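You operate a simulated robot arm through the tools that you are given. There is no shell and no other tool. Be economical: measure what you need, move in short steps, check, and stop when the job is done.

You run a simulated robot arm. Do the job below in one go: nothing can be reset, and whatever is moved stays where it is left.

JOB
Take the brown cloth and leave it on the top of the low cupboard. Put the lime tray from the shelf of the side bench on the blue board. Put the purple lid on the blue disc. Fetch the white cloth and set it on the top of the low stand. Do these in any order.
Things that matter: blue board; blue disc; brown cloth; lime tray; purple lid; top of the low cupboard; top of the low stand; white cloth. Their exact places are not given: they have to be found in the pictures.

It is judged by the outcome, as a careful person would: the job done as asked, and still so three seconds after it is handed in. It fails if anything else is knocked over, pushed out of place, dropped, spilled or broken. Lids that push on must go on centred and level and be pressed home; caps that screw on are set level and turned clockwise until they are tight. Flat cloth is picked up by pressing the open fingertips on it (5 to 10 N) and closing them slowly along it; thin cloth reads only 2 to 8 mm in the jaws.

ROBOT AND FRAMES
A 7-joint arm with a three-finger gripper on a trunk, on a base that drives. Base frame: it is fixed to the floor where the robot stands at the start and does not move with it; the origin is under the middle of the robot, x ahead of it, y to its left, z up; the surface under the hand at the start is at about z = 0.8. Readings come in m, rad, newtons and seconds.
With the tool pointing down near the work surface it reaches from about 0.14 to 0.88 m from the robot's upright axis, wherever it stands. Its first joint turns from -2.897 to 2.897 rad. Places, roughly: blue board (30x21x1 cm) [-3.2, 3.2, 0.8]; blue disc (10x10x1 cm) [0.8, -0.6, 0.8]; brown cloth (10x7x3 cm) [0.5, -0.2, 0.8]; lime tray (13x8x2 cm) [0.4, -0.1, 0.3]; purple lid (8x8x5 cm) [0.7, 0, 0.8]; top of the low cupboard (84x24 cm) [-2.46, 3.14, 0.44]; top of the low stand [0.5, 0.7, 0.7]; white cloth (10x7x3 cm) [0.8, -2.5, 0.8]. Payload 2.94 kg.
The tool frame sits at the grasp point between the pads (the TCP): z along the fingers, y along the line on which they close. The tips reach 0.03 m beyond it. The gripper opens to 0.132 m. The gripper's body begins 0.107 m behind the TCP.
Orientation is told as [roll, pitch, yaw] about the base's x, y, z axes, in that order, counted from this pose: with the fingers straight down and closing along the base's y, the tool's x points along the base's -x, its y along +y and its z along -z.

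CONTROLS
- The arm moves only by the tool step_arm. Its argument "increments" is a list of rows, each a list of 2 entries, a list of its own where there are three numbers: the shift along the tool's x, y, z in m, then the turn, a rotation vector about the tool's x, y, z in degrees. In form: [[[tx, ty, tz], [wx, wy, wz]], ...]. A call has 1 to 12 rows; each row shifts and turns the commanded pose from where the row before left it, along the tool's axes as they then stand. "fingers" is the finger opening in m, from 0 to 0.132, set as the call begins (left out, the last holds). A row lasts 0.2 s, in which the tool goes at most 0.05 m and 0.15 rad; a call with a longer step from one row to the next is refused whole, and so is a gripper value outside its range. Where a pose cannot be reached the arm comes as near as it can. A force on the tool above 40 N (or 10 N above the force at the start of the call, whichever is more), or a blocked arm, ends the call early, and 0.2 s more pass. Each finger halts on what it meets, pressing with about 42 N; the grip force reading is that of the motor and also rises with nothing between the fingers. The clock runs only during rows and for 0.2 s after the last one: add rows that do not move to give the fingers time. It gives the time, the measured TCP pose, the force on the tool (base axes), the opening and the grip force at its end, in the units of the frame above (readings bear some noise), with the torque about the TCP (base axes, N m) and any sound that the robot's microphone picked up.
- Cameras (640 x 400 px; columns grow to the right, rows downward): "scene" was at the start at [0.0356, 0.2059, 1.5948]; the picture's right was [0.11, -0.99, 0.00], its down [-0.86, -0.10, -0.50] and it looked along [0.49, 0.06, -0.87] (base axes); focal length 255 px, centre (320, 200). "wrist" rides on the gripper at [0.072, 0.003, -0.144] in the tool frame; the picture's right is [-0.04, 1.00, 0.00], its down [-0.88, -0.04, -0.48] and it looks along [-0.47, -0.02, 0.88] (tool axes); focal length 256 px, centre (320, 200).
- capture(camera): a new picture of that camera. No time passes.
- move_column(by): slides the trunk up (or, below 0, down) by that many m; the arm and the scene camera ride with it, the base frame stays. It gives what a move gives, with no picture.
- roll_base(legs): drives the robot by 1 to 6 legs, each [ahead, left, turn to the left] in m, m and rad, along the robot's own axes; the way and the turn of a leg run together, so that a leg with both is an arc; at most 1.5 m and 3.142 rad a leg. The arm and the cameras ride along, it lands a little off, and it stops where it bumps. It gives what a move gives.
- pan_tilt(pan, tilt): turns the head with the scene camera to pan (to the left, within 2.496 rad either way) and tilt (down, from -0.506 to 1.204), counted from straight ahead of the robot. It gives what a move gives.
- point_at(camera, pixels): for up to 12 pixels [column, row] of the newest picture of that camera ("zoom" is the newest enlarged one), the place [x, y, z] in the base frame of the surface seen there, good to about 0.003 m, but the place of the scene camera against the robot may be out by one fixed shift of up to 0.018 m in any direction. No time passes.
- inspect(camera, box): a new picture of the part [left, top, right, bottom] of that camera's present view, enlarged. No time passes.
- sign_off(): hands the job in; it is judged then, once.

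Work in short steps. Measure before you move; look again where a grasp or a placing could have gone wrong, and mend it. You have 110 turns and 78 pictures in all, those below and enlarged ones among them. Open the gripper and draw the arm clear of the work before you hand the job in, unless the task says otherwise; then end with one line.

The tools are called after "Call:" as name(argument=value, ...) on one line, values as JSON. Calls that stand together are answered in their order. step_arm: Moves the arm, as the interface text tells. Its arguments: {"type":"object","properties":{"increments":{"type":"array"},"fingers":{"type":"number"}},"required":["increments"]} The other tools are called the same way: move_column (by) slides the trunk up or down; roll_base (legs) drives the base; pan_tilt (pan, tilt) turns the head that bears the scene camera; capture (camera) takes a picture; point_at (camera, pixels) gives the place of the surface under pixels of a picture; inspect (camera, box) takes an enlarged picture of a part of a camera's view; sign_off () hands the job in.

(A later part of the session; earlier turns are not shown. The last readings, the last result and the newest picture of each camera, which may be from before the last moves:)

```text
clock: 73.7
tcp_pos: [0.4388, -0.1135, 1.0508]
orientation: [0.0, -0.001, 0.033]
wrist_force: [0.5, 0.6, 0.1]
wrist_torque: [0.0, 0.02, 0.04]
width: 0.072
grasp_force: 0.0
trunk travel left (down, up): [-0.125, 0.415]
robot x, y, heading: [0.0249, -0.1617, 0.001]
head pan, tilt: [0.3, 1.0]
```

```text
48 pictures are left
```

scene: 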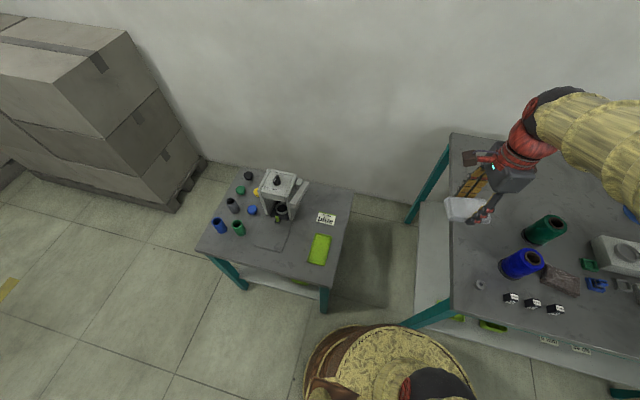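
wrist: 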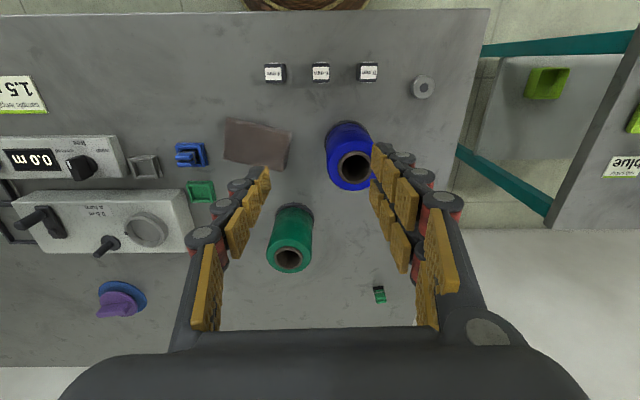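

The brown cloth is at (257,145), tilted. I zoom and measure its corners and nearby things.

Call:
inspect(camera="wrist", box=[170, 60, 390, 200])

Call:
point_at(camera="wrist", pixels=[[229, 121], [290, 133], [281, 167], [225, 155], [257, 145], [340, 130], [207, 155], [275, 65], [321, 65], [330, 178], [308, 215]])

```text
2.86 times, centred on (280, 130) of wrist
```

zoom: 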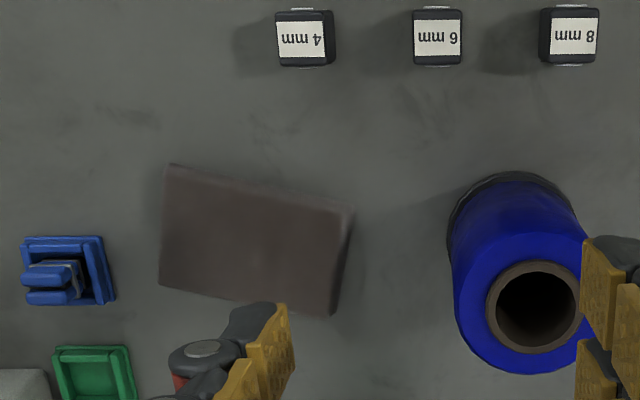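

```text
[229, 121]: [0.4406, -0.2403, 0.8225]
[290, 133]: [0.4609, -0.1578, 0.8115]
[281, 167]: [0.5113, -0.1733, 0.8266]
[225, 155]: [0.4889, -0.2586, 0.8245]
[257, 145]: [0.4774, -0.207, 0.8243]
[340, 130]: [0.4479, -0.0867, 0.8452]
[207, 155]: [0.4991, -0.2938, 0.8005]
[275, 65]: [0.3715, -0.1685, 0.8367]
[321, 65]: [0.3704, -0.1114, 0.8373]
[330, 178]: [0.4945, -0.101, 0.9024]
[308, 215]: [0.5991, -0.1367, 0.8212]
```

Centre about (0.476,-0.207), top 0.825, short side at about -16°. I move over it and turn to yaw +74°.

Call:
step_arm(increments=[[[-0.0114, -0.0317, 0], [0, 0, 0]], [[-0.0114, -0.0317, 0], [0, 0, 0]], [[-0.0114, -0.0317, 0], [0, 0, 0]], [[0, 0, 0], [0, 0, -8]], [[0, 0, 0], [0, 0, -8]], [[0, 0, 0], [0, 0, -8]], [[0, 0, 0], [0, 0, -8]], [[0, 0, 0], [0, 0, -8]], [[0, 0, 0], [0, 0, -8]], [[0, 0, 0], [0, 0, -8]], [[0, 0, 0], [0, 0, -8]], [[0, 0, 0], [0, 0, -8]]], fingers=0.1)

Call:
step_arm(increments=[[[0, 0, 0.04], [0, 0, 0]], [[0, 0, 0.04], [0, 0, 0]], [[0, 0, 0.04], [0, 0, 0]], [[0, 0, 0], [0, 0, 0]]])

Call:
capture(camera="wrist")

```text
clock: 76.3
tcp_pos: [0.4768, -0.2088, 1.0507]
orientation: [-0.001, 0.0, 1.293]
wrist_force: [0.0, -0.6, 0.2]
wrist_torque: [-0.02, -0.01, -0.01]
width: 0.1001
grasp_force: 0.0
trunk travel left (down, up): [-0.125, 0.415]
robot x, y, heading: [0.0247, -0.1591, -0.0]
head pan, tilt: [0.3, 1.0]
```

```text
clock: 77.3
tcp_pos: [0.4774, -0.2096, 0.9304]
orientation: [0.001, 0.0, 1.289]
wrist_force: [0.1, -0.4, 0.1]
wrist_torque: [-0.02, 0.03, -0.04]
width: 0.1
grasp_force: 0.1
trunk travel left (down, up): [-0.125, 0.415]
robot x, y, heading: [0.0189, -0.1628, -0.001]
head pan, tilt: [0.3, 1.0]
```

```text
46 pictures are left
```

wrist: 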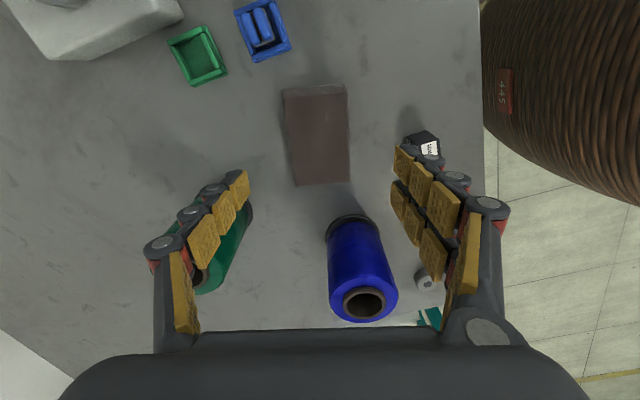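

Aligned. I descend to TCP z≈0.834 and close.

Call:
step_arm(increments=[[[0, 0, 0.04], [0, 0, 0]], [[0, 0, 0.03], [0, 0, 0]], [[0, 0, 0.018], [0, 0, 0]], [[0, 0, 0.007], [0, 0, 0]], [[0, 0, 0], [0, 0, 0]]])

Call:
step_arm(increments=[[[0, 0, 0], [0, 0, 0]], [[0, 0, 0], [0, 0, 0]], [[0, 0, 0], [0, 0, 0]], [[0, 0, 0], [0, 0, 0]], [[0, 0, 0], [0, 0, 0]]], fingers=0.045)

Call:
step_arm(increments=[[[0, 0, -0.01], [0, 0, 0]], [[0, 0, -0.03], [0, 0, 0]], [[0, 0, -0.04], [0, 0, 0]], [[0, 0, -0.045], [0, 0, 0]], [[0, 0, -0.045], [0, 0, 0]], [[0, 0, -0.045], [0, 0, 0]]])

Call:
capture(camera="wrist")

```text
clock: 78.5
tcp_pos: [0.4757, -0.2079, 0.8353]
orientation: [0.0, -0.001, 1.288]
wrist_force: [-0.6, 0.8, -0.6]
wrist_torque: [-0.01, -0.01, 0.01]
width: 0.1
grasp_force: 0.0
trunk travel left (down, up): [-0.125, 0.415]
robot x, y, heading: [0.0222, -0.1605, -0.006]
head pan, tilt: [0.3, 1.0]
```

```text
clock: 79.7
tcp_pos: [0.477, -0.2071, 0.8374]
orientation: [0.0, 0.0, 1.289]
wrist_force: [-0.2, -0.2, 3.3]
wrist_torque: [0.01, 0.04, 0.11]
width: 0.0629
grasp_force: 39.4
trunk travel left (down, up): [-0.125, 0.415]
robot x, y, heading: [0.0246, -0.1603, -0.001]
head pan, tilt: [0.3, 1.0]
```

```text
clock: 81.1
tcp_pos: [0.478, -0.2076, 1.0485]
orientation: [0.003, 0.0, 1.29]
wrist_force: [-0.2, -0.1, -0.8]
wrist_torque: [-0.01, 0.03, -0.01]
width: 0.0629
grasp_force: 42.4
trunk travel left (down, up): [-0.125, 0.415]
robot x, y, heading: [0.023, -0.1651, 0.0]
head pan, tilt: [0.3, 1.0]
```

```text
45 pictures are left
```

wrist: 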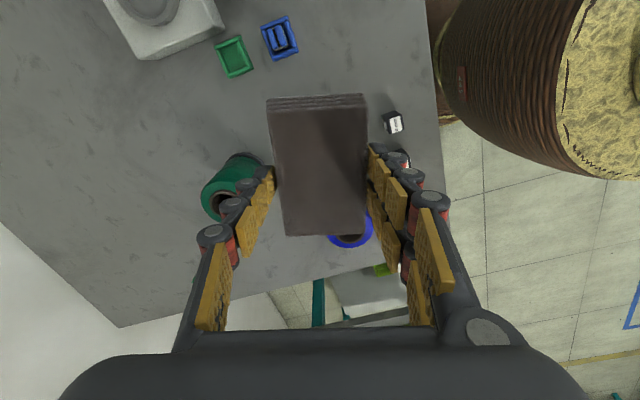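

The brown cloth is held. I back off 0.5 m from the bench, then look towards the cupboard.

Call:
roll_base(legs=[[-0.5, 0, 0]])

Call:
pan_tilt(pan=2.1, tilt=0.4)

Call:
capture(camera="scene")

Call:
inspect(camera="scene", box=[150, 100, 390, 250])

```text
clock: 84.1
tcp_pos: [-0.0252, -0.2054, 1.048]
orientation: [-0.001, 0.0, 1.301]
wrist_force: [0.1, 0.1, -0.5]
wrist_torque: [-0.01, 0.05, 0.01]
width: 0.0626
grasp_force: 42.2
trunk travel left (down, up): [-0.125, 0.415]
robot x, y, heading: [-0.4762, -0.1662, 0.012]
head pan, tilt: [0.3, 1.0]
```

```text
clock: 85.9
tcp_pos: [-0.0251, -0.2066, 1.0484]
orientation: [-0.001, -0.001, 1.299]
wrist_force: [0.0, -0.1, -0.7]
wrist_torque: [0.0, -0.02, 0.0]
width: 0.0626
grasp_force: 41.9
trunk travel left (down, up): [-0.125, 0.415]
robot x, y, heading: [-0.4782, -0.1651, 0.007]
head pan, tilt: [2.1, 0.4]
```

```text
44 pictures are left
```

scene: 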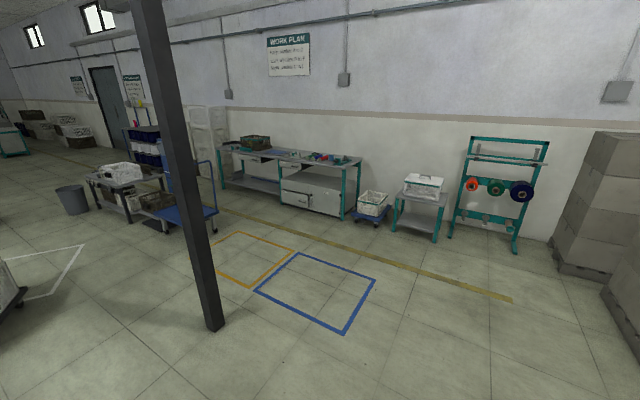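

```text
2.67 times, centred on (270, 175) of scene
```

zoom: 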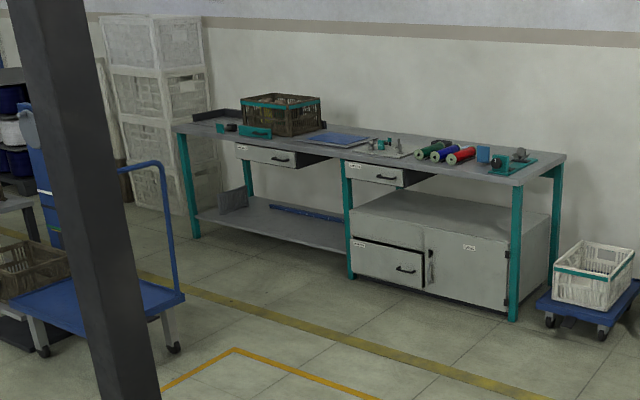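

The low cupboard stands under the far bench, with the blue board on that bench. I measure that geometry.

Call:
point_at(camera="zoom", pixels=[[355, 207], [435, 228], [505, 240], [390, 195], [450, 205], [530, 215], [515, 178], [380, 180], [347, 165], [330, 138], [300, 137], [370, 138]])

Call:
point_at(camera="scene", pixels=[[212, 328], [372, 212], [430, 235], [252, 290], [200, 205], [510, 300], [215, 215]])

```text
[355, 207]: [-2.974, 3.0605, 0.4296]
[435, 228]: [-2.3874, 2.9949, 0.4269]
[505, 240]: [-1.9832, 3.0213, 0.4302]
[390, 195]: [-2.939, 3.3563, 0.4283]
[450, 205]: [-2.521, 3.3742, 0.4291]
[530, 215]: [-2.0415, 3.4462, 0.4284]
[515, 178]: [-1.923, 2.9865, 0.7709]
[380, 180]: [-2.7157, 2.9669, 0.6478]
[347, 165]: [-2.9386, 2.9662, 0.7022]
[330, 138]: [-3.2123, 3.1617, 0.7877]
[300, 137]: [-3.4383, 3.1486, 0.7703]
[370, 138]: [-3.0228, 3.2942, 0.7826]
```

```text
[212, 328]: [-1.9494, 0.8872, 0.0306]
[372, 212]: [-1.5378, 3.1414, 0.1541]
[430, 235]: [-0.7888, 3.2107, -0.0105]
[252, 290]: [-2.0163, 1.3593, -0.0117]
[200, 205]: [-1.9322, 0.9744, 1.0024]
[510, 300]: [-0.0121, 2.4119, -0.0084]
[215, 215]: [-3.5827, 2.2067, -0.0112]
```

Plan: the cupboard top (front y≈3.0, z≈0.44) lies under the bench, so I need a tilted grip. I return to the bench, set the cloth on its old spot with yaw 0, and regrip it with the tool tilted 45°.

Call:
roll_base(legs=[[0.5, 0, -0.008]])

Call:
step_arm(increments=[[[0, 0, 0], [0, 0, 7.45]], [[0, 0, 0], [0, 0, 7.45]], [[0, 0, 0], [0, 0, 7.45]], [[0, 0, 0], [0, 0, 7.45]], [[0, 0, 0], [0, 0, 7.45]], [[0, 0, 0], [0, 0, 7.45]], [[0, 0, 0], [0, 0, 7.45]], [[0, 0, 0], [0, 0, 7.45]], [[0, 0, 0], [0, 0, 7.45]], [[0, 0, 0], [0, 0, 7.45]], [[0, 0, 0], [0, 0, 0]]])

Call:
capture(camera="wrist")

```text
clock: 88.8
tcp_pos: [0.4646, -0.2152, 1.048]
orientation: [0.001, -0.001, 1.282]
wrist_force: [0.2, 0.2, 0.1]
wrist_torque: [0.01, -0.02, -0.02]
width: 0.0629
grasp_force: 42.1
trunk travel left (down, up): [-0.125, 0.415]
robot x, y, heading: [0.008, -0.1632, -0.014]
head pan, tilt: [2.1, 0.4]
```

```text
clock: 91.2
tcp_pos: [0.4635, -0.2175, 1.049]
orientation: [-0.001, -0.001, -0.021]
wrist_force: [-0.6, 0.2, -0.2]
wrist_torque: [0.01, 0.05, 0.02]
width: 0.0625
grasp_force: 41.5
trunk travel left (down, up): [-0.125, 0.415]
robot x, y, heading: [0.0117, -0.1612, -0.013]
head pan, tilt: [2.1, 0.4]
```

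```text
42 pictures are left
```

wrist: 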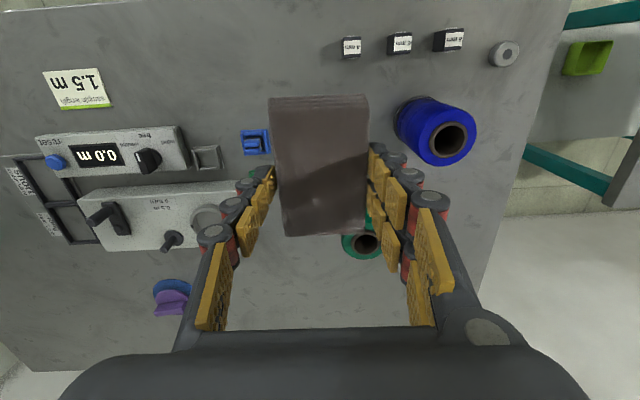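

I shift to (0.475,-0.196), midway between the blue widget and spool, and lower to the bench.

Call:
step_arm(increments=[[[-0.012, 0.022, 0.03], [0, 0, 0]], [[0, 0, 0.045], [0, 0, 0]], [[0, 0, 0.045], [0, 0, 0]], [[0, 0, 0.045], [0, 0, 0]], [[0, 0, 0.03], [0, 0, 0]], [[0, 0, 0.012], [0, 0, 0]], [[0, 0, 0.003], [0, 0, 0]], [[0, 0, 0], [0, 0, 0]]])

```text
clock: 93.0
tcp_pos: [0.4763, -0.1929, 0.8399]
orientation: [0.002, 0.0, -0.02]
wrist_force: [-0.5, 0.1, 0.3]
wrist_torque: [0.04, 0.02, 0.01]
width: 0.0626
grasp_force: 42.2
trunk travel left (down, up): [-0.125, 0.415]
robot x, y, heading: [0.0121, -0.1677, -0.012]
head pan, tilt: [2.1, 0.4]
```

Call:
step_arm(increments=[[[0, 0, 0.001], [0, 0, 0]], [[0, 0, 0.001], [0, 0, 0]], [[0, 0, 0.001], [0, 0, 0]], [[0, 0, 0], [0, 0, 0]]])

Call:
step_arm(increments=[[[0, 0, -0.001], [0, 0, 0]], [[0, 0, 0], [0, 0, 0]], [[0, 0, 0], [0, 0, 0]], [[0, 0, 0], [0, -7.5, 0]], [[0, 0, 0], [0, -7.5, 0]], [[0, 0, 0], [0, -7.5, 0]], [[0, 0, 0], [0, -7.5, 0]], [[0, 0, 0], [0, -7.5, 0]], [[0, 0, 0], [0, -7.5, 0]], [[0, 0, 0], [0, 0, 0]]], fingers=0.08)

Call:
capture(camera="wrist")

```text
clock: 94.0
tcp_pos: [0.4749, -0.1944, 0.836]
orientation: [-0.002, -0.002, -0.018]
wrist_force: [0.8, -1.0, 4.7]
wrist_torque: [-0.02, 0.13, 0.03]
width: 0.0627
grasp_force: 41.7
trunk travel left (down, up): [-0.125, 0.415]
robot x, y, heading: [0.0092, -0.1638, -0.009]
head pan, tilt: [2.1, 0.4]
```

```text
clock: 95.5
tcp_pos: [0.4779, -0.1928, 0.8271]
orientation: [0.002, -0.456, -0.026]
wrist_force: [-7.3, 7.6, 18.4]
wrist_torque: [1.09, 0.36, 0.28]
width: 0.0943
grasp_force: 9.7
trunk travel left (down, up): [-0.125, 0.415]
robot x, y, heading: [0.0096, -0.1631, -0.01]
head pan, tilt: [2.1, 0.4]
stopped in row 7: the force on the tool passed its limit at 70 N (the readings are from after the stop); the commanded pose is now the measured one
```

```text
41 pictures are left
```

wrist: 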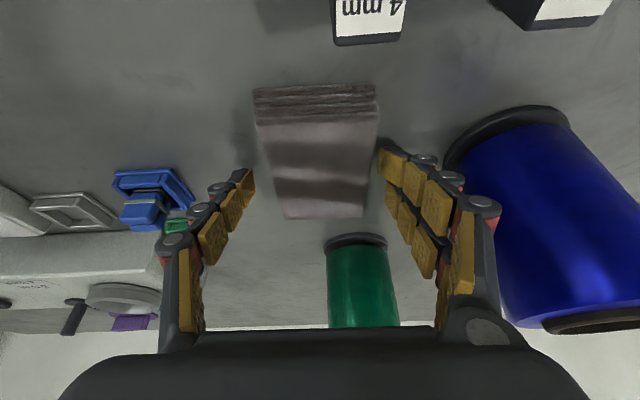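

The tips pressed on the bench (TCP z sank to 0.827). I raise 15 mm and look again.

Call:
step_arm(increments=[[[-0.0066, 0, -0.0135], [0, 0, 0]], [[0, 0, 0], [0, 0, 0]]])

Call:
capture(camera="wrist")

Call:
pan_tilt(pan=0, tilt=1.1)

Call:
capture(camera="scene")

```text
clock: 96.1
tcp_pos: [0.4773, -0.1923, 0.8413]
orientation: [0.002, -0.452, -0.026]
wrist_force: [0.8, 0.0, -0.8]
wrist_torque: [-0.01, 0.01, 0.0]
width: 0.08
grasp_force: 0.1
trunk travel left (down, up): [-0.125, 0.415]
robot x, y, heading: [0.0125, -0.1628, -0.009]
head pan, tilt: [2.1, 0.4]
```

```text
40 pictures are left
```

wrist: 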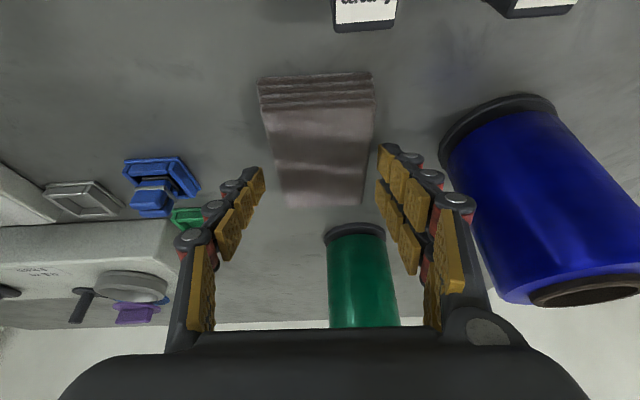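

```text
clock: 98.1
tcp_pos: [0.4774, -0.1932, 0.8398]
orientation: [0.002, -0.452, -0.029]
wrist_force: [0.6, -1.5, 0.3]
wrist_torque: [-0.02, -0.01, 0.0]
width: 0.0799
grasp_force: 0.1
trunk travel left (down, up): [-0.125, 0.415]
robot x, y, heading: [0.0132, -0.1664, -0.013]
head pan, tilt: [0.0, 1.1]
```

```text
39 pictures are left
```

scene: 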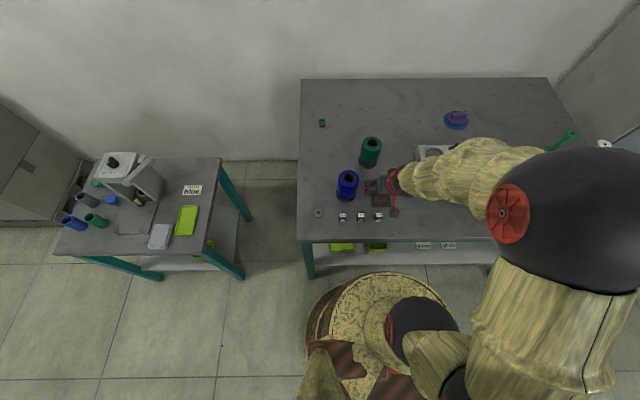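

All objects still stand. I complete the tilt to 45° at this height, then check the readings.

Call:
step_arm(increments=[[[0, 0, 0], [0, -6.4, 0]], [[0, 0, 0], [0, -6.4, 0]], [[0, 0, 0], [0, -6.3, 0]], [[0, 0, 0], [0, 0, 0]]])

Call:
capture(camera="wrist")

```text
clock: 98.6
tcp_pos: [0.4758, -0.1934, 0.83]
orientation: [0.005, -0.534, -0.032]
wrist_force: [-5.2, 4.8, 16.9]
wrist_torque: [0.93, 0.31, 0.34]
width: 0.0903
grasp_force: 7.4
trunk travel left (down, up): [-0.125, 0.415]
robot x, y, heading: [0.0097, -0.1649, -0.01]
head pan, tilt: [0.0, 1.1]
stopped in row 2: the force on the tool passed its limit at 65 N (the readings are from after the stop); the commanded pose is now the measured one
```

```text
38 pictures are left
```

wrist: 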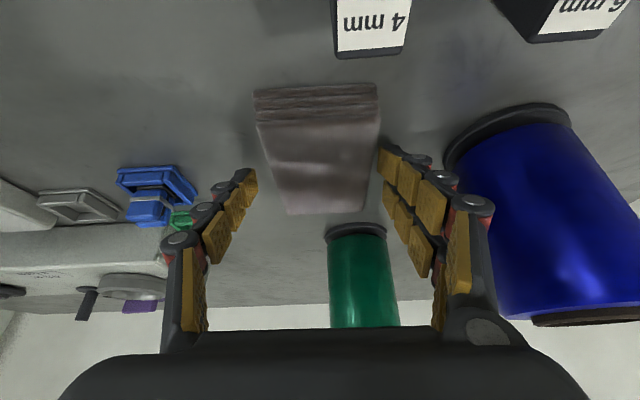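

Pitch turns make the hand dip about 1 cm in transit. I lift 5 cm, finish the tilt there, and then come down.

Call:
step_arm(increments=[[[-0.0127, 0, -0.0215], [0, 0, 0]], [[-0.0127, 0, -0.0215], [0, 0, 0]], [[0, 0, 0], [0, -4.8, 0]], [[0, 0, 0], [0, -4.8, 0]], [[0, 0, 0], [0, -4.8, 0]], [[0, 0, 0], [0, 0, 0]], [[0, 0, 0], [0, 0, 0]]])

Call:
capture(camera="wrist")

```text
clock: 100.2
tcp_pos: [0.4759, -0.194, 0.8784]
orientation: [0.003, -0.784, -0.037]
wrist_force: [-0.1, -0.9, 0.5]
wrist_torque: [-0.01, -0.01, 0.0]
width: 0.0801
grasp_force: 0.1
trunk travel left (down, up): [-0.125, 0.415]
robot x, y, heading: [0.0098, -0.1663, -0.007]
head pan, tilt: [0.0, 1.1]
```

```text
37 pictures are left
```

wrist: 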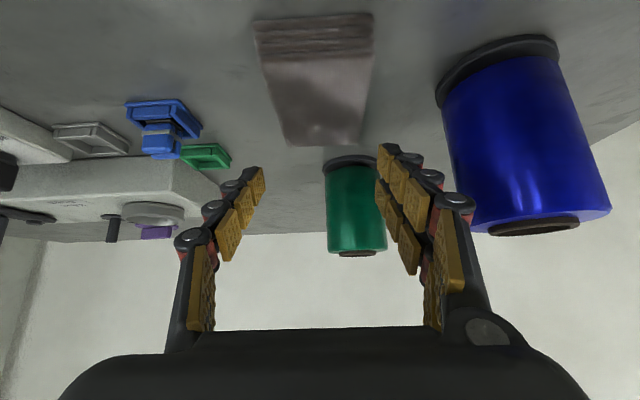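

Call:
step_arm(increments=[[[0.0106, 0, 0.0106], [0, 0, 0]], [[0.0106, 0, 0.0106], [0, 0, 0]], [[0.0064, 0, 0.0064], [0, 0, 0]], [[0.0028, 0, 0.0028], [0, 0, 0]], [[0, 0, 0], [0, 0, 0]]])

Call:
capture(camera="wrist")

```text
clock: 101.4
tcp_pos: [0.477, -0.1908, 0.8577]
orientation: [0.002, -0.782, -0.035]
wrist_force: [-0.4, 0.0, 0.4]
wrist_torque: [0.03, 0.01, 0.04]
width: 0.08
grasp_force: 0.0
out of reach, approached as far as the arm can: row 1, 2, 3
trunk travel left (down, up): [-0.125, 0.415]
robot x, y, heading: [0.0103, -0.164, -0.006]
head pan, tilt: [0.0, 1.1]
```

```text
36 pictures are left
```

wrist: 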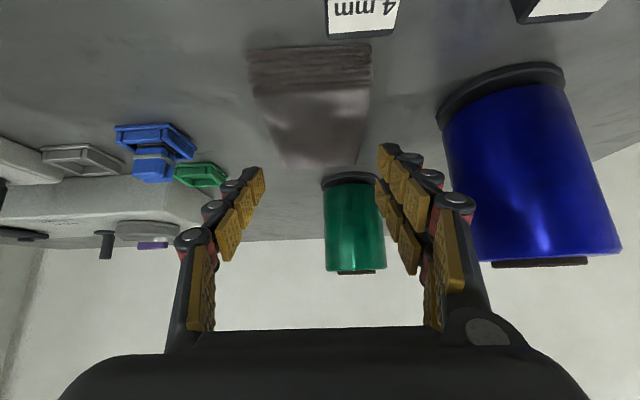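

The arm is near a limit here, so I lower the whole trunk by 22 mm to bring the tips to the cloth's sides.

Call:
move_column(by=-0.023)

```text
clock: 102.1
tcp_pos: [0.4771, -0.1909, 0.835]
orientation: [0.003, -0.782, -0.035]
wrist_force: [0.1, 0.5, 0.7]
wrist_torque: [-0.02, 0.02, 0.0]
width: 0.08
grasp_force: 0.0
trunk travel left (down, up): [-0.102, 0.438]
robot x, y, heading: [0.0123, -0.1631, -0.009]
head pan, tilt: [0.0, 1.1]
```

Call:
step_arm(increments=[[[0, 0, 0], [0, 0, 0]], [[0, 0, 0], [0, 0, 0]], [[0, 0, 0], [0, 0, 0]], [[0, 0, 0], [0, 0, 0]], [[0, 0, 0], [0, 0, 0]]], fingers=0.045)

Call:
move_column(by=0.2)

Call:
capture(camera="wrist")

```text
clock: 103.3
tcp_pos: [0.4761, -0.1917, 0.8358]
orientation: [0.005, -0.784, -0.034]
wrist_force: [-0.3, 1.1, 3.4]
wrist_torque: [-0.06, -0.02, 0.04]
width: 0.0628
grasp_force: 42.1
trunk travel left (down, up): [-0.102, 0.438]
robot x, y, heading: [0.013, -0.1648, -0.011]
head pan, tilt: [0.0, 1.1]
```

```text
clock: 105.4
tcp_pos: [0.4771, -0.1911, 1.0355]
orientation: [0.005, -0.783, -0.034]
wrist_force: [0.2, 0.0, -0.1]
wrist_torque: [0.0, 0.01, -0.03]
width: 0.0628
grasp_force: 42.3
trunk travel left (down, up): [-0.302, 0.238]
robot x, y, heading: [0.0116, -0.1631, -0.011]
head pan, tilt: [0.0, 1.1]
```

```text
35 pictures are left
```

wrist: 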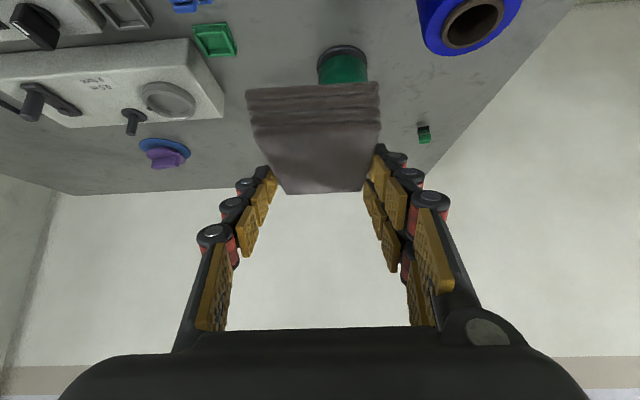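

Held level at 45° tilt. I drive: back, turn left, ahead along +y, then left toward the cupboard.

Call:
roll_base(legs=[[-0.5, 0, 0], [0, 0, 1.58], [1.5, 0, 0], [0.65, 0, 0], [0, 1.5, 0], [0, 0.3, 0]])

Call:
pan_tilt(pan=0.2, tilt=0.8)

Call:
capture(camera="scene")

```text
clock: 131.1
tcp_pos: [-2.2087, 2.5045, 1.0352]
orientation: [0.003, -0.784, 1.518]
wrist_force: [-0.9, 0.1, -0.4]
wrist_torque: [-0.01, -0.02, 0.0]
width: 0.0626
grasp_force: 42.1
trunk travel left (down, up): [-0.302, 0.238]
robot x, y, heading: [-2.2471, 2.0395, 1.539]
head pan, tilt: [0.0, 1.1]
```

```text
clock: 131.9
tcp_pos: [-2.2093, 2.5054, 1.0356]
orientation: [0.004, -0.781, 1.519]
wrist_force: [-0.6, -0.2, -1.0]
wrist_torque: [0.01, 0.0, -0.01]
width: 0.0625
grasp_force: 41.8
trunk travel left (down, up): [-0.302, 0.238]
robot x, y, heading: [-2.2483, 2.0354, 1.544]
head pan, tilt: [0.201, 0.799]
```

```text
34 pictures are left
```

scene: 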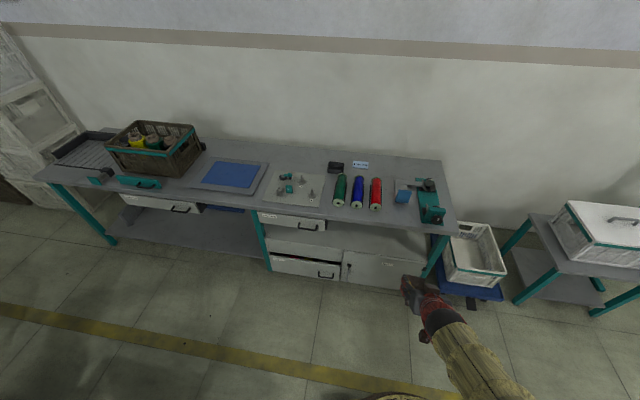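

I measure the cupboard front and bench front from here, and the board.

Call:
point_at(camera="scene", pixels=[[310, 254], [385, 258], [385, 245], [340, 235], [400, 230], [350, 222], [290, 226], [305, 270], [345, 271], [390, 275], [320, 243], [425, 262]])

Call:
inspect(camera="scene", box=[170, 140, 470, 310])

```text
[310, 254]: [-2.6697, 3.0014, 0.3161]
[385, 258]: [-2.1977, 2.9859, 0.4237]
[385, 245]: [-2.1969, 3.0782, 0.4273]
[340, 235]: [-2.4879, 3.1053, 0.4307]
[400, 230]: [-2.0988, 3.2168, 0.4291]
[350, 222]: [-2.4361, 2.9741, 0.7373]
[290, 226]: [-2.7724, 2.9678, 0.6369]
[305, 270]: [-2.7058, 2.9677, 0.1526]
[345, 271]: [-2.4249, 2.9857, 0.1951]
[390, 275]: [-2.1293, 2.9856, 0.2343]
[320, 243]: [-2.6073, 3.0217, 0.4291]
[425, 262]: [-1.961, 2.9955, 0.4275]
```

```text
2.13 times, centred on (320, 225) of scene
```

zoom: 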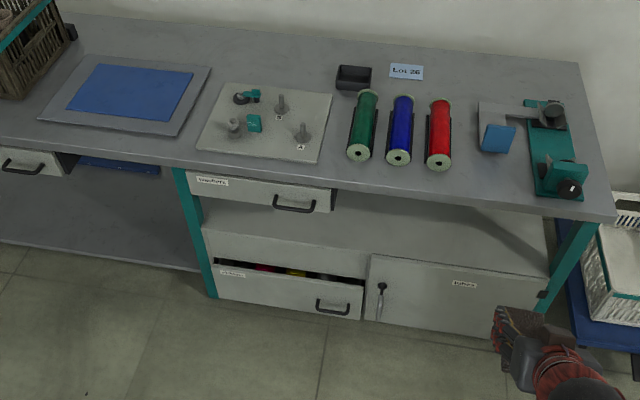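

Front of the cupboard is y≈2.985 and its top z≈0.44; the right half (x≈-2.2) is free beneath the bench. I lower the trunk and then extend and lower the arm in the free space before the bench.

Call:
move_column(by=-0.3)

Call:
step_arm(increments=[[[-0.0318, 0, 0.0318], [0, 0, 0]], [[-0.0318, 0, 0.0318], [0, 0, 0]], [[-0.0318, 0, 0.0318], [0, 0, 0]], [[-0.0318, 0, 0.0318], [0, 0, 0]], [[0.0283, 0, 0.0283], [0, 0, 0]], [[0.0283, 0, 0.0283], [0, 0, 0]], [[0.0283, 0, 0.0283], [0, 0, 0]], [[0.0283, 0, 0.0283], [0, 0, 0]], [[0.0283, 0, 0.0283], [0, 0, 0]], [[0, 0, 0], [0, 0, 0]]])

```text
clock: 134.9
tcp_pos: [-2.2084, 2.5046, 0.7362]
orientation: [0.005, -0.781, 1.519]
wrist_force: [-0.6, 0.8, -1.1]
wrist_torque: [-0.05, 0.01, 0.01]
width: 0.0625
grasp_force: 42.4
trunk travel left (down, up): [-0.002, 0.538]
robot x, y, heading: [-2.2418, 2.0381, 1.545]
head pan, tilt: [0.201, 0.799]
```

```text
clock: 137.1
tcp_pos: [-2.1619, 2.679, 0.5382]
orientation: [0.016, -0.78, 1.518]
wrist_force: [0.4, 1.2, -0.6]
wrist_torque: [0.0, 0.0, 0.03]
width: 0.0627
grasp_force: 42.1
out of reach, approached as far as the arm can: row 6, 7, 8, 9
trunk travel left (down, up): [-0.002, 0.538]
robot x, y, heading: [-2.2447, 2.0379, 1.535]
head pan, tilt: [0.201, 0.799]
```

Partly out of reach at this distance; I try extending 0.1 m further forward and recentring sideways.

Call:
step_arm(increments=[[[-0.025, 0.01, 0.025], [0, 0, 0]], [[-0.025, 0.01, 0.025], [0, 0, 0]], [[-0.025, 0.01, 0.025], [0, 0, 0]], [[0, 0, 0], [0, 0, 0]]])

Call:
step_arm(increments=[[[0.014, 0, 0.014], [0, 0, 0]], [[0.014, 0, 0.014], [0, 0, 0]], [[0, 0, 0], [0, 0, 0]]])

```text
clock: 138.1
tcp_pos: [-2.1862, 2.7885, 0.5326]
orientation: [0.012, -0.779, 1.518]
wrist_force: [0.6, -0.8, -1.0]
wrist_torque: [0.02, 0.0, 0.01]
width: 0.0626
grasp_force: 41.4
trunk travel left (down, up): [-0.002, 0.538]
robot x, y, heading: [-2.2449, 2.0363, 1.541]
head pan, tilt: [0.201, 0.799]
```

```text
clock: 138.9
tcp_pos: [-2.1826, 2.7875, 0.4952]
orientation: [0.013, -0.779, 1.52]
wrist_force: [-0.1, -0.8, 0.2]
wrist_torque: [-0.01, 0.02, -0.02]
width: 0.0624
grasp_force: 42.4
trunk travel left (down, up): [-0.002, 0.538]
robot x, y, heading: [-2.2455, 2.0387, 1.542]
head pan, tilt: [0.201, 0.799]
```

Reach works at 0.75 m forward. I raise to z≈0.53 and drive ahead 0.285 m to bring the cloth over the cupboard top.

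Call:
step_arm(increments=[[[-0.014, 0, -0.014], [0, 0, 0]], [[-0.012, 0, -0.012], [0, 0, 0]], [[0, 0, 0], [0, 0, 0]]])

Call:
roll_base(legs=[[0.285, 0, 0.03]])

Call:
capture(camera="wrist")

Call:
capture(camera="scene")

```text
clock: 139.7
tcp_pos: [-2.1836, 2.7852, 0.5309]
orientation: [0.012, -0.78, 1.519]
wrist_force: [-0.3, 0.1, 0.3]
wrist_torque: [0.02, 0.02, 0.0]
width: 0.0626
grasp_force: 41.9
trunk travel left (down, up): [-0.002, 0.538]
robot x, y, heading: [-2.2446, 2.0395, 1.544]
head pan, tilt: [0.201, 0.799]
```

```text
clock: 141.7
tcp_pos: [-2.2056, 3.0719, 0.5315]
orientation: [0.01, -0.781, 1.551]
wrist_force: [0.0, 0.0, 0.2]
wrist_torque: [-0.01, 0.0, -0.01]
width: 0.0626
grasp_force: 42.5
trunk travel left (down, up): [-0.002, 0.538]
robot x, y, heading: [-2.2429, 2.329, 1.57]
head pan, tilt: [0.201, 0.799]
```

```text
32 pictures are left
```

wrist: 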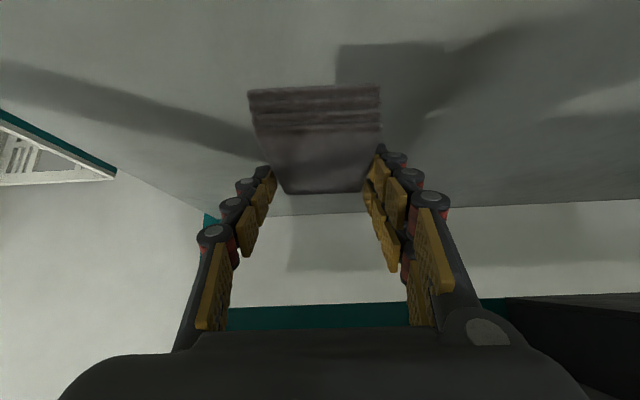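

```text
31 pictures are left
```

scene: 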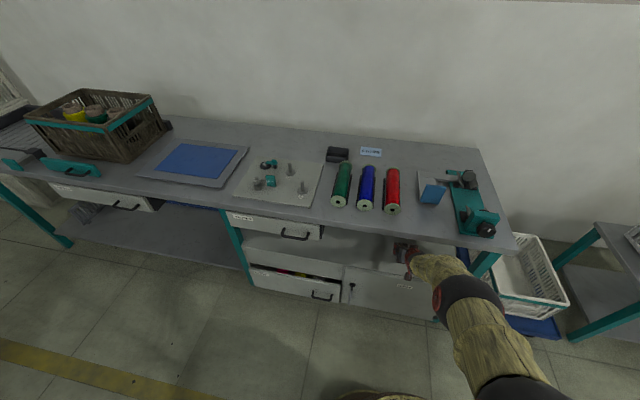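

The cloth is over the cupboard top. I measure the surface with the wrist camera, and the blue board for later.

Call:
point_at(camera="wrist", pixels=[[300, 20], [220, 80], [300, 200], [450, 150], [310, 90], [310, 130]])

Call:
point_at(camera="scene", pixels=[[194, 160], [178, 144], [236, 150], [217, 178], [157, 166], [140, 172], [220, 187], [248, 147]])

```text
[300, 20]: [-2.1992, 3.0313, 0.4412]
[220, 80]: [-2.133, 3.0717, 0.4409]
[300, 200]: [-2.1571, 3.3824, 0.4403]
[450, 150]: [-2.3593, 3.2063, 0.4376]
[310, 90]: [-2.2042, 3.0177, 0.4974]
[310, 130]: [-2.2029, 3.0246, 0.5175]
```

```text
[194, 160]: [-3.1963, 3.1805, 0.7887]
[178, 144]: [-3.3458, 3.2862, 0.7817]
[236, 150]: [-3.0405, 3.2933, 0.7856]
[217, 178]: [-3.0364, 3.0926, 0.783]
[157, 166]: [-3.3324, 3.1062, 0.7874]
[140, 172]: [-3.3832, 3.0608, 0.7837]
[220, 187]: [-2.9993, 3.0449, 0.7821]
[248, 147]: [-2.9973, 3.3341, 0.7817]
```

Surface z≈0.441; the cloth's bottom is at 0.497. I lower 50 mm, then in small steps to contact.

Call:
step_arm(increments=[[[0.0141, 0, 0.0141], [0, 0, 0]], [[0.0141, 0, 0.0141], [0, 0, 0]], [[0.0071, 0, 0.0071], [0, 0, 0]], [[0, 0, 0], [0, 0, 0]]])

Call:
step_arm(increments=[[[0.0014, 0, 0.0014], [0, 0, 0]], [[0.0007, 0, 0.0007], [0, 0, 0]], [[0.0007, 0, 0.0007], [0, 0, 0]], [[0.0007, 0, 0.0007], [0, 0, 0]], [[0, 0, 0], [0, 0, 0]]])

```text
clock: 142.7
tcp_pos: [-2.2044, 3.0716, 0.4795]
orientation: [0.017, -0.779, 1.55]
wrist_force: [-0.4, 0.4, -0.5]
wrist_torque: [0.01, 0.03, 0.0]
width: 0.0626
grasp_force: 42.2
trunk travel left (down, up): [-0.002, 0.538]
robot x, y, heading: [-2.2427, 2.3257, 1.578]
head pan, tilt: [0.201, 0.799]
```

```text
clock: 143.9
tcp_pos: [-2.2039, 3.0724, 0.476]
orientation: [0.021, -0.776, 1.55]
wrist_force: [1.4, 0.0, -0.1]
wrist_torque: [0.01, 0.0, -0.02]
width: 0.0626
grasp_force: 41.8
trunk travel left (down, up): [-0.002, 0.538]
robot x, y, heading: [-2.24, 2.3238, 1.578]
head pan, tilt: [0.201, 0.799]
```

Call:
step_arm(increments=[[[0.0007, 0, 0.0007], [0, 0, 0]], [[0.0007, 0, 0.0007], [0, 0, 0]], [[0.0007, 0, 0.0007], [0, 0, 0]], [[0, 0, 0], [0, 0, 0]]])

Call:
capture(camera="wrist")

```text
clock: 144.9
tcp_pos: [-2.204, 3.0731, 0.4766]
orientation: [0.017, -0.782, 1.552]
wrist_force: [-2.8, -0.3, 13.3]
wrist_torque: [0.07, -0.31, -0.01]
width: 0.0625
grasp_force: 41.5
trunk travel left (down, up): [-0.002, 0.538]
robot x, y, heading: [-2.2411, 2.3236, 1.578]
head pan, tilt: [0.201, 0.799]
```

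```text
30 pictures are left
```

wrist: 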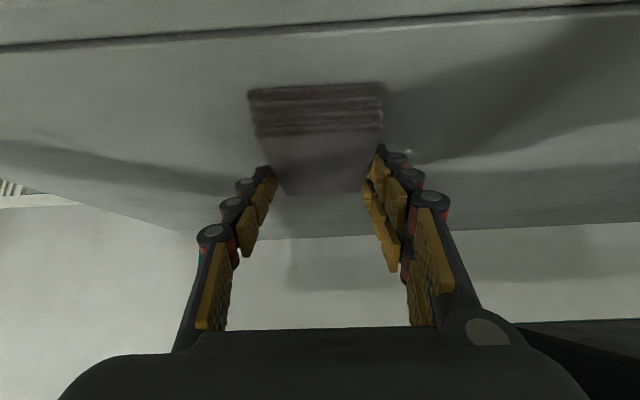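

Contact (13 N). I open the fingers, then withdraw along the tool axis.

Call:
step_arm(increments=[[[0, 0, 0], [0, 0, 0]], [[0, 0, 0], [0, 0, 0]], [[0, 0, 0], [0, 0, 0]], [[-0.003, 0, -0.015], [0, 0, 0]], [[-0.003, 0, -0.03], [0, 0, 0]], [[0, 0, -0.04], [0, 0, 0]], [[0, 0, -0.04], [0, 0, 0]]], fingers=0.085)

Call:
capture(camera="wrist")

```text
clock: 146.5
tcp_pos: [-2.1975, 2.9909, 0.5644]
orientation: [0.024, -0.775, 1.552]
wrist_force: [0.6, 1.3, -0.1]
wrist_torque: [0.06, 0.0, -0.03]
width: 0.0854
grasp_force: 0.1
out of reach, approached as far as the arm can: row 5, 6
trunk travel left (down, up): [-0.002, 0.538]
robot x, y, heading: [-2.2419, 2.3262, 1.577]
head pan, tilt: [0.201, 0.799]
```

```text
29 pictures are left
```

wrist: 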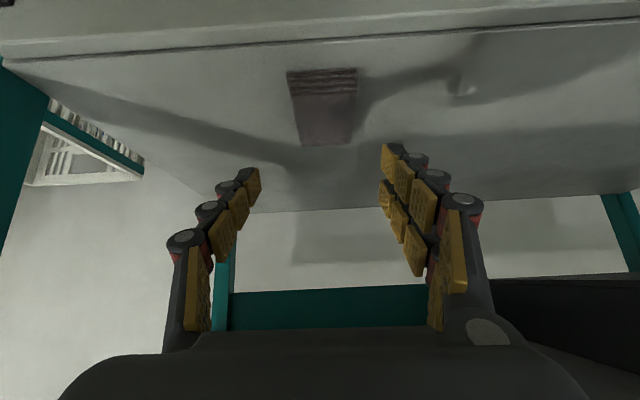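

The brown cloth lies flat on the cupboard. I drive back to the first bench for the tray, arm kept low in front.

Call:
roll_base(legs=[[-0.45, 0, 0], [0, -1.5, 0], [0, -0.2, 0], [-1.5, 0, 0], [-0.5, 0, 0], [0, 0, -1.578]])

Call:
pan_tilt(pan=0.0, tilt=0.75)

Call:
capture(camera="scene")

Call:
capture(camera="wrist")

```text
clock: 170.5
tcp_pos: [0.2797, 0.0155, 0.5653]
orientation: [0.023, -0.775, 0.06]
wrist_force: [1.0, -0.2, -0.1]
wrist_torque: [0.03, 0.02, 0.0]
width: 0.0852
grasp_force: 0.0
trunk travel left (down, up): [-0.002, 0.538]
robot x, y, heading: [-0.385, 0.006, 0.078]
head pan, tilt: [0.201, 0.799]
```

```text
clock: 171.3
tcp_pos: [0.2799, 0.0166, 0.566]
orientation: [0.022, -0.776, 0.058]
wrist_force: [0.6, 0.5, -0.1]
wrist_torque: [-0.01, 0.02, -0.07]
width: 0.0851
grasp_force: 0.1
trunk travel left (down, up): [-0.002, 0.538]
robot x, y, heading: [-0.3914, 0.0025, 0.084]
head pan, tilt: [0.0, 0.75]
```

```text
28 pictures are left
```

scene: 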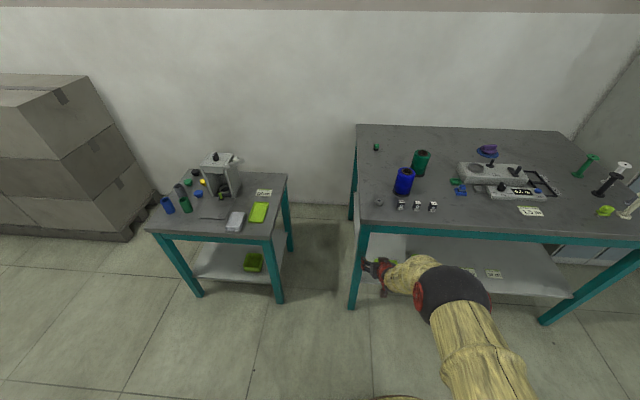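

```text
27 pictures are left
```

wrist: 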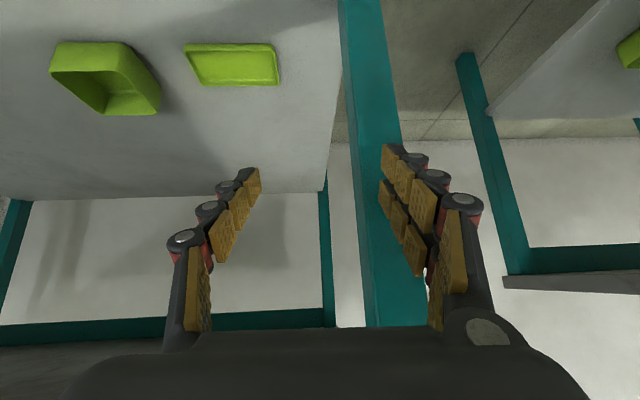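

The shallow lime tray is at wrist (235,65) with the bench's leg to its right. I measure these.

Call:
inspect(camera="wrist", box=[20, 0, 400, 200])

Call:
point_at(camera="wrist", pixels=[[187, 46], [272, 45], [277, 82], [206, 84], [235, 62], [335, 100], [370, 100], [395, 140], [135, 50], [160, 105], [250, 20], [250, 150]])

Call:
point_at(camera="scene", pixels=[[365, 231], [430, 237], [355, 300], [450, 290], [390, 245], [500, 240]])

```text
1.68 times, centred on (210, 100) of wrist
```

zoom: 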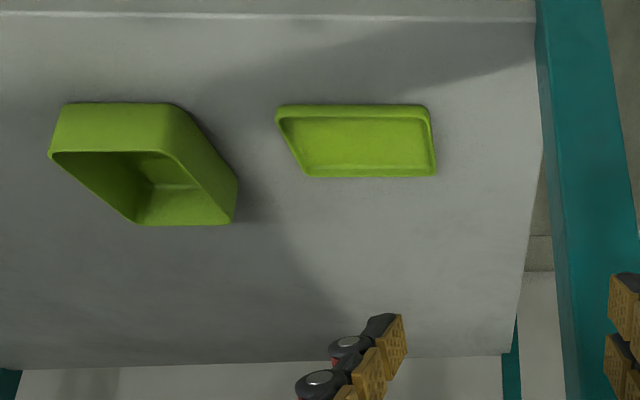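

```text
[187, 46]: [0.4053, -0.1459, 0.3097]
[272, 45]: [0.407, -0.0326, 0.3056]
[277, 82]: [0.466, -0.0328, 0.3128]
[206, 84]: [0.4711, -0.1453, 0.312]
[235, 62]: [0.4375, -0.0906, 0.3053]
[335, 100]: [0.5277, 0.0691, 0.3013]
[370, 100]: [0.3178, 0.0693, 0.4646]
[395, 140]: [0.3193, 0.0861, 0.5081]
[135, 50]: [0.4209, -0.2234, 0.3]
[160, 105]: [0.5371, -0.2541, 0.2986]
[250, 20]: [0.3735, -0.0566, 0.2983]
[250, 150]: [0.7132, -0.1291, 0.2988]
```

```text
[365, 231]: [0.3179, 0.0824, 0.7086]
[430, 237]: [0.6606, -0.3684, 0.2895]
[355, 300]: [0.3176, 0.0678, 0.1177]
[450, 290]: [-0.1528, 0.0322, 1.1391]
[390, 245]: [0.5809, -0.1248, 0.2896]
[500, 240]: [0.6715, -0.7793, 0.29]
```

The tray's long side (about 12.3 cm) lies along y. I zoom in for its exact length, as the gripper opens to 13.2 cm.

Call:
inspect(camera="wrist", box=[175, 30, 295, 105])

```text
5.33 times, centred on (235, 68) of wrist
```

zoom: 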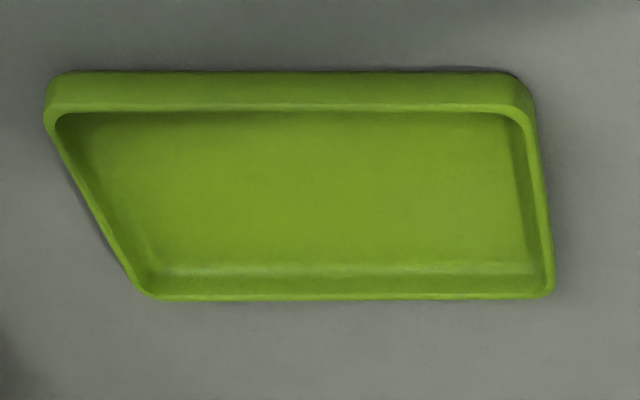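

Call:
point_at(camera="zoom", pixels=[[48, 110], [90, 195], [130, 275], [532, 115], [543, 200], [553, 280], [300, 90], [300, 108], [300, 296], [300, 200], [120, 230], [520, 200]])

```text
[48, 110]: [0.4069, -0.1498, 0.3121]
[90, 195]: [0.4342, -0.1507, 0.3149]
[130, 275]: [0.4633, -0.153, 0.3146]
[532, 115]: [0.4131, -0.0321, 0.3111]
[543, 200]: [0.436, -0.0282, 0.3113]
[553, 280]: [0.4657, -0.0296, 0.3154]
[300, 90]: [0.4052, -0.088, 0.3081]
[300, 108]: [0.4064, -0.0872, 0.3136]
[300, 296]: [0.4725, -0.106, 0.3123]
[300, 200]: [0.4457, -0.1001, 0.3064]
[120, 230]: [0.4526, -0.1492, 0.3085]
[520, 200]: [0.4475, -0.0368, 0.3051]
```

The tray is 12.3 × 7 cm, so it fits lengthwise with about 4.5 mm to spare per side; centre (0.4385,-0.090), rim 0.3135, shelf 0.2985. I square the base up and back off a little.

Call:
roll_base(legs=[[0, 0, -0.084], [-0.06, -0.05, 0]])

Call:
step_arm(increments=[[[-0.025, 0, 0.025], [0, 0, 0]], [[-0.025, 0, 0.025], [0, 0, 0]], [[0.0283, 0, 0.0283], [0, 0, 0]], [[0.0283, 0, 0.0283], [0, 0, 0]], [[0.0283, 0, 0.0283], [0, 0, 0]], [[0.0283, 0, 0.0283], [0, 0, 0]], [[0, 0, 0], [0, 0, 0]]], fingers=0.132)

```text
clock: 172.8
tcp_pos: [0.2179, -0.0872, 0.5657]
orientation: [0.023, -0.777, -0.022]
wrist_force: [0.7, 0.7, 0.4]
wrist_torque: [-0.06, -0.01, -0.02]
width: 0.0851
grasp_force: 0.0
trunk travel left (down, up): [-0.002, 0.538]
robot x, y, heading: [-0.4481, -0.0409, 0.004]
head pan, tilt: [0.0, 0.75]
```

```text
clock: 174.4
tcp_pos: [0.2885, -0.0851, 0.4032]
orientation: [0.022, -0.777, -0.022]
wrist_force: [0.4, 0.4, -0.5]
wrist_torque: [-0.02, -0.01, -0.03]
width: 0.1321
grasp_force: 0.1
trunk travel left (down, up): [-0.002, 0.538]
robot x, y, heading: [-0.45, -0.0385, 0.009]
head pan, tilt: [0.0, 0.75]
```

Good. I level the closing axis, lower to z≈0.365, and drive ahead 0.15 m over the tray.

Call:
step_arm(increments=[[[0, 0, 0], [0.64, 0, -0.64]], [[0.014, 0, 0.014], [0, 0, 0]], [[0.013, 0, 0.013], [0, 0, 0]], [[0, 0, 0], [0, 0, 0]]])

Call:
roll_base(legs=[[0.15, 0, -0.007]])

Call:
capture(camera="wrist")

Call:
capture(camera="scene")

```text
clock: 175.4
tcp_pos: [0.2883, -0.0866, 0.3663]
orientation: [0.006, -0.775, -0.008]
wrist_force: [-0.5, -0.1, 0.0]
wrist_torque: [0.0, 0.0, 0.03]
width: 0.132
grasp_force: 0.0
trunk travel left (down, up): [-0.002, 0.538]
robot x, y, heading: [-0.4518, -0.0392, -0.002]
head pan, tilt: [0.0, 0.75]
```

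```text
clock: 176.8
tcp_pos: [0.4402, -0.0954, 0.3666]
orientation: [0.007, -0.775, -0.018]
wrist_force: [-1.1, 0.2, 0.2]
wrist_torque: [0.01, -0.03, 0.0]
width: 0.132
grasp_force: 0.0
trunk travel left (down, up): [-0.002, 0.538]
robot x, y, heading: [-0.296, -0.0454, -0.003]
head pan, tilt: [0.0, 0.75]
```

```text
24 pictures are left
```

wrist: 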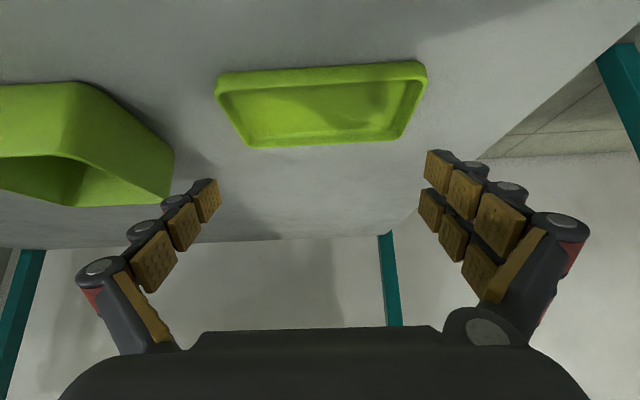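

```text
23 pictures are left
```

scene: 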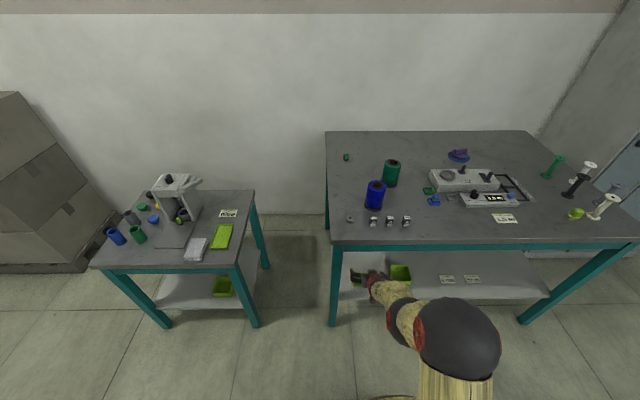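

I re-measure the tray ends from this nearer view.

Call:
point_at(camera="wrist", pixels=[[217, 90], [232, 118], [248, 144], [427, 72], [415, 105], [403, 138], [322, 75], [322, 143], [172, 180], [174, 150]])

```text
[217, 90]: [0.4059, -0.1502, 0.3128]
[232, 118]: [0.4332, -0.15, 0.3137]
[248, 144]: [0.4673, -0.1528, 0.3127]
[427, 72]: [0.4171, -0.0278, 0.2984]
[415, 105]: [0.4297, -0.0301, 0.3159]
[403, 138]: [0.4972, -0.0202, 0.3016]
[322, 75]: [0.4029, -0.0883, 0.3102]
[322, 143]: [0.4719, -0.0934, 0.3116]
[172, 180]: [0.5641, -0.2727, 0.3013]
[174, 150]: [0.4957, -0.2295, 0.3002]
```

Tray centre (0.438,-0.090). I shift 5.6 mm in +y and 18 mm back, so that the tips straddle its middle, and lower to just above the rim.

Call:
step_arm(increments=[[[0.0127, 0.0056, -0.0127], [0, 0, 0]], [[0.01, 0, 0.01], [0, 0, 0]], [[0, 0, 0], [0, 0, 0]]])

Call:
inspect(camera="wrist", box=[160, 40, 480, 240])

```text
clock: 177.6
tcp_pos: [0.4224, -0.0931, 0.3506]
orientation: [0.014, -0.772, -0.017]
wrist_force: [-0.2, -0.3, 0.4]
wrist_torque: [0.01, 0.0, 0.0]
width: 0.132
grasp_force: 0.1
out of reach, approached as far as the arm can: row 1
trunk travel left (down, up): [-0.002, 0.538]
robot x, y, heading: [-0.2937, -0.0424, -0.014]
head pan, tilt: [0.0, 0.75]
```

```text
2.00 times, centred on (320, 140) of wrist
```

zoom: 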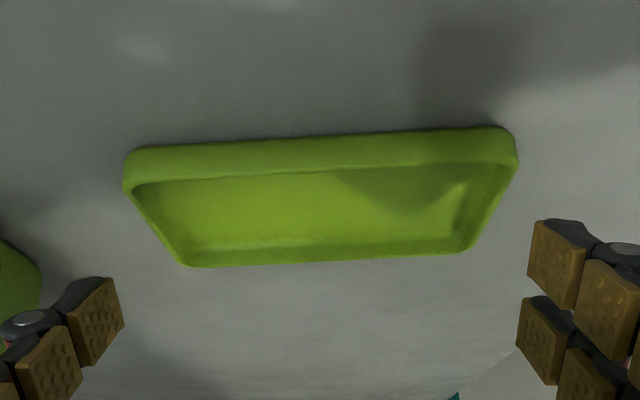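

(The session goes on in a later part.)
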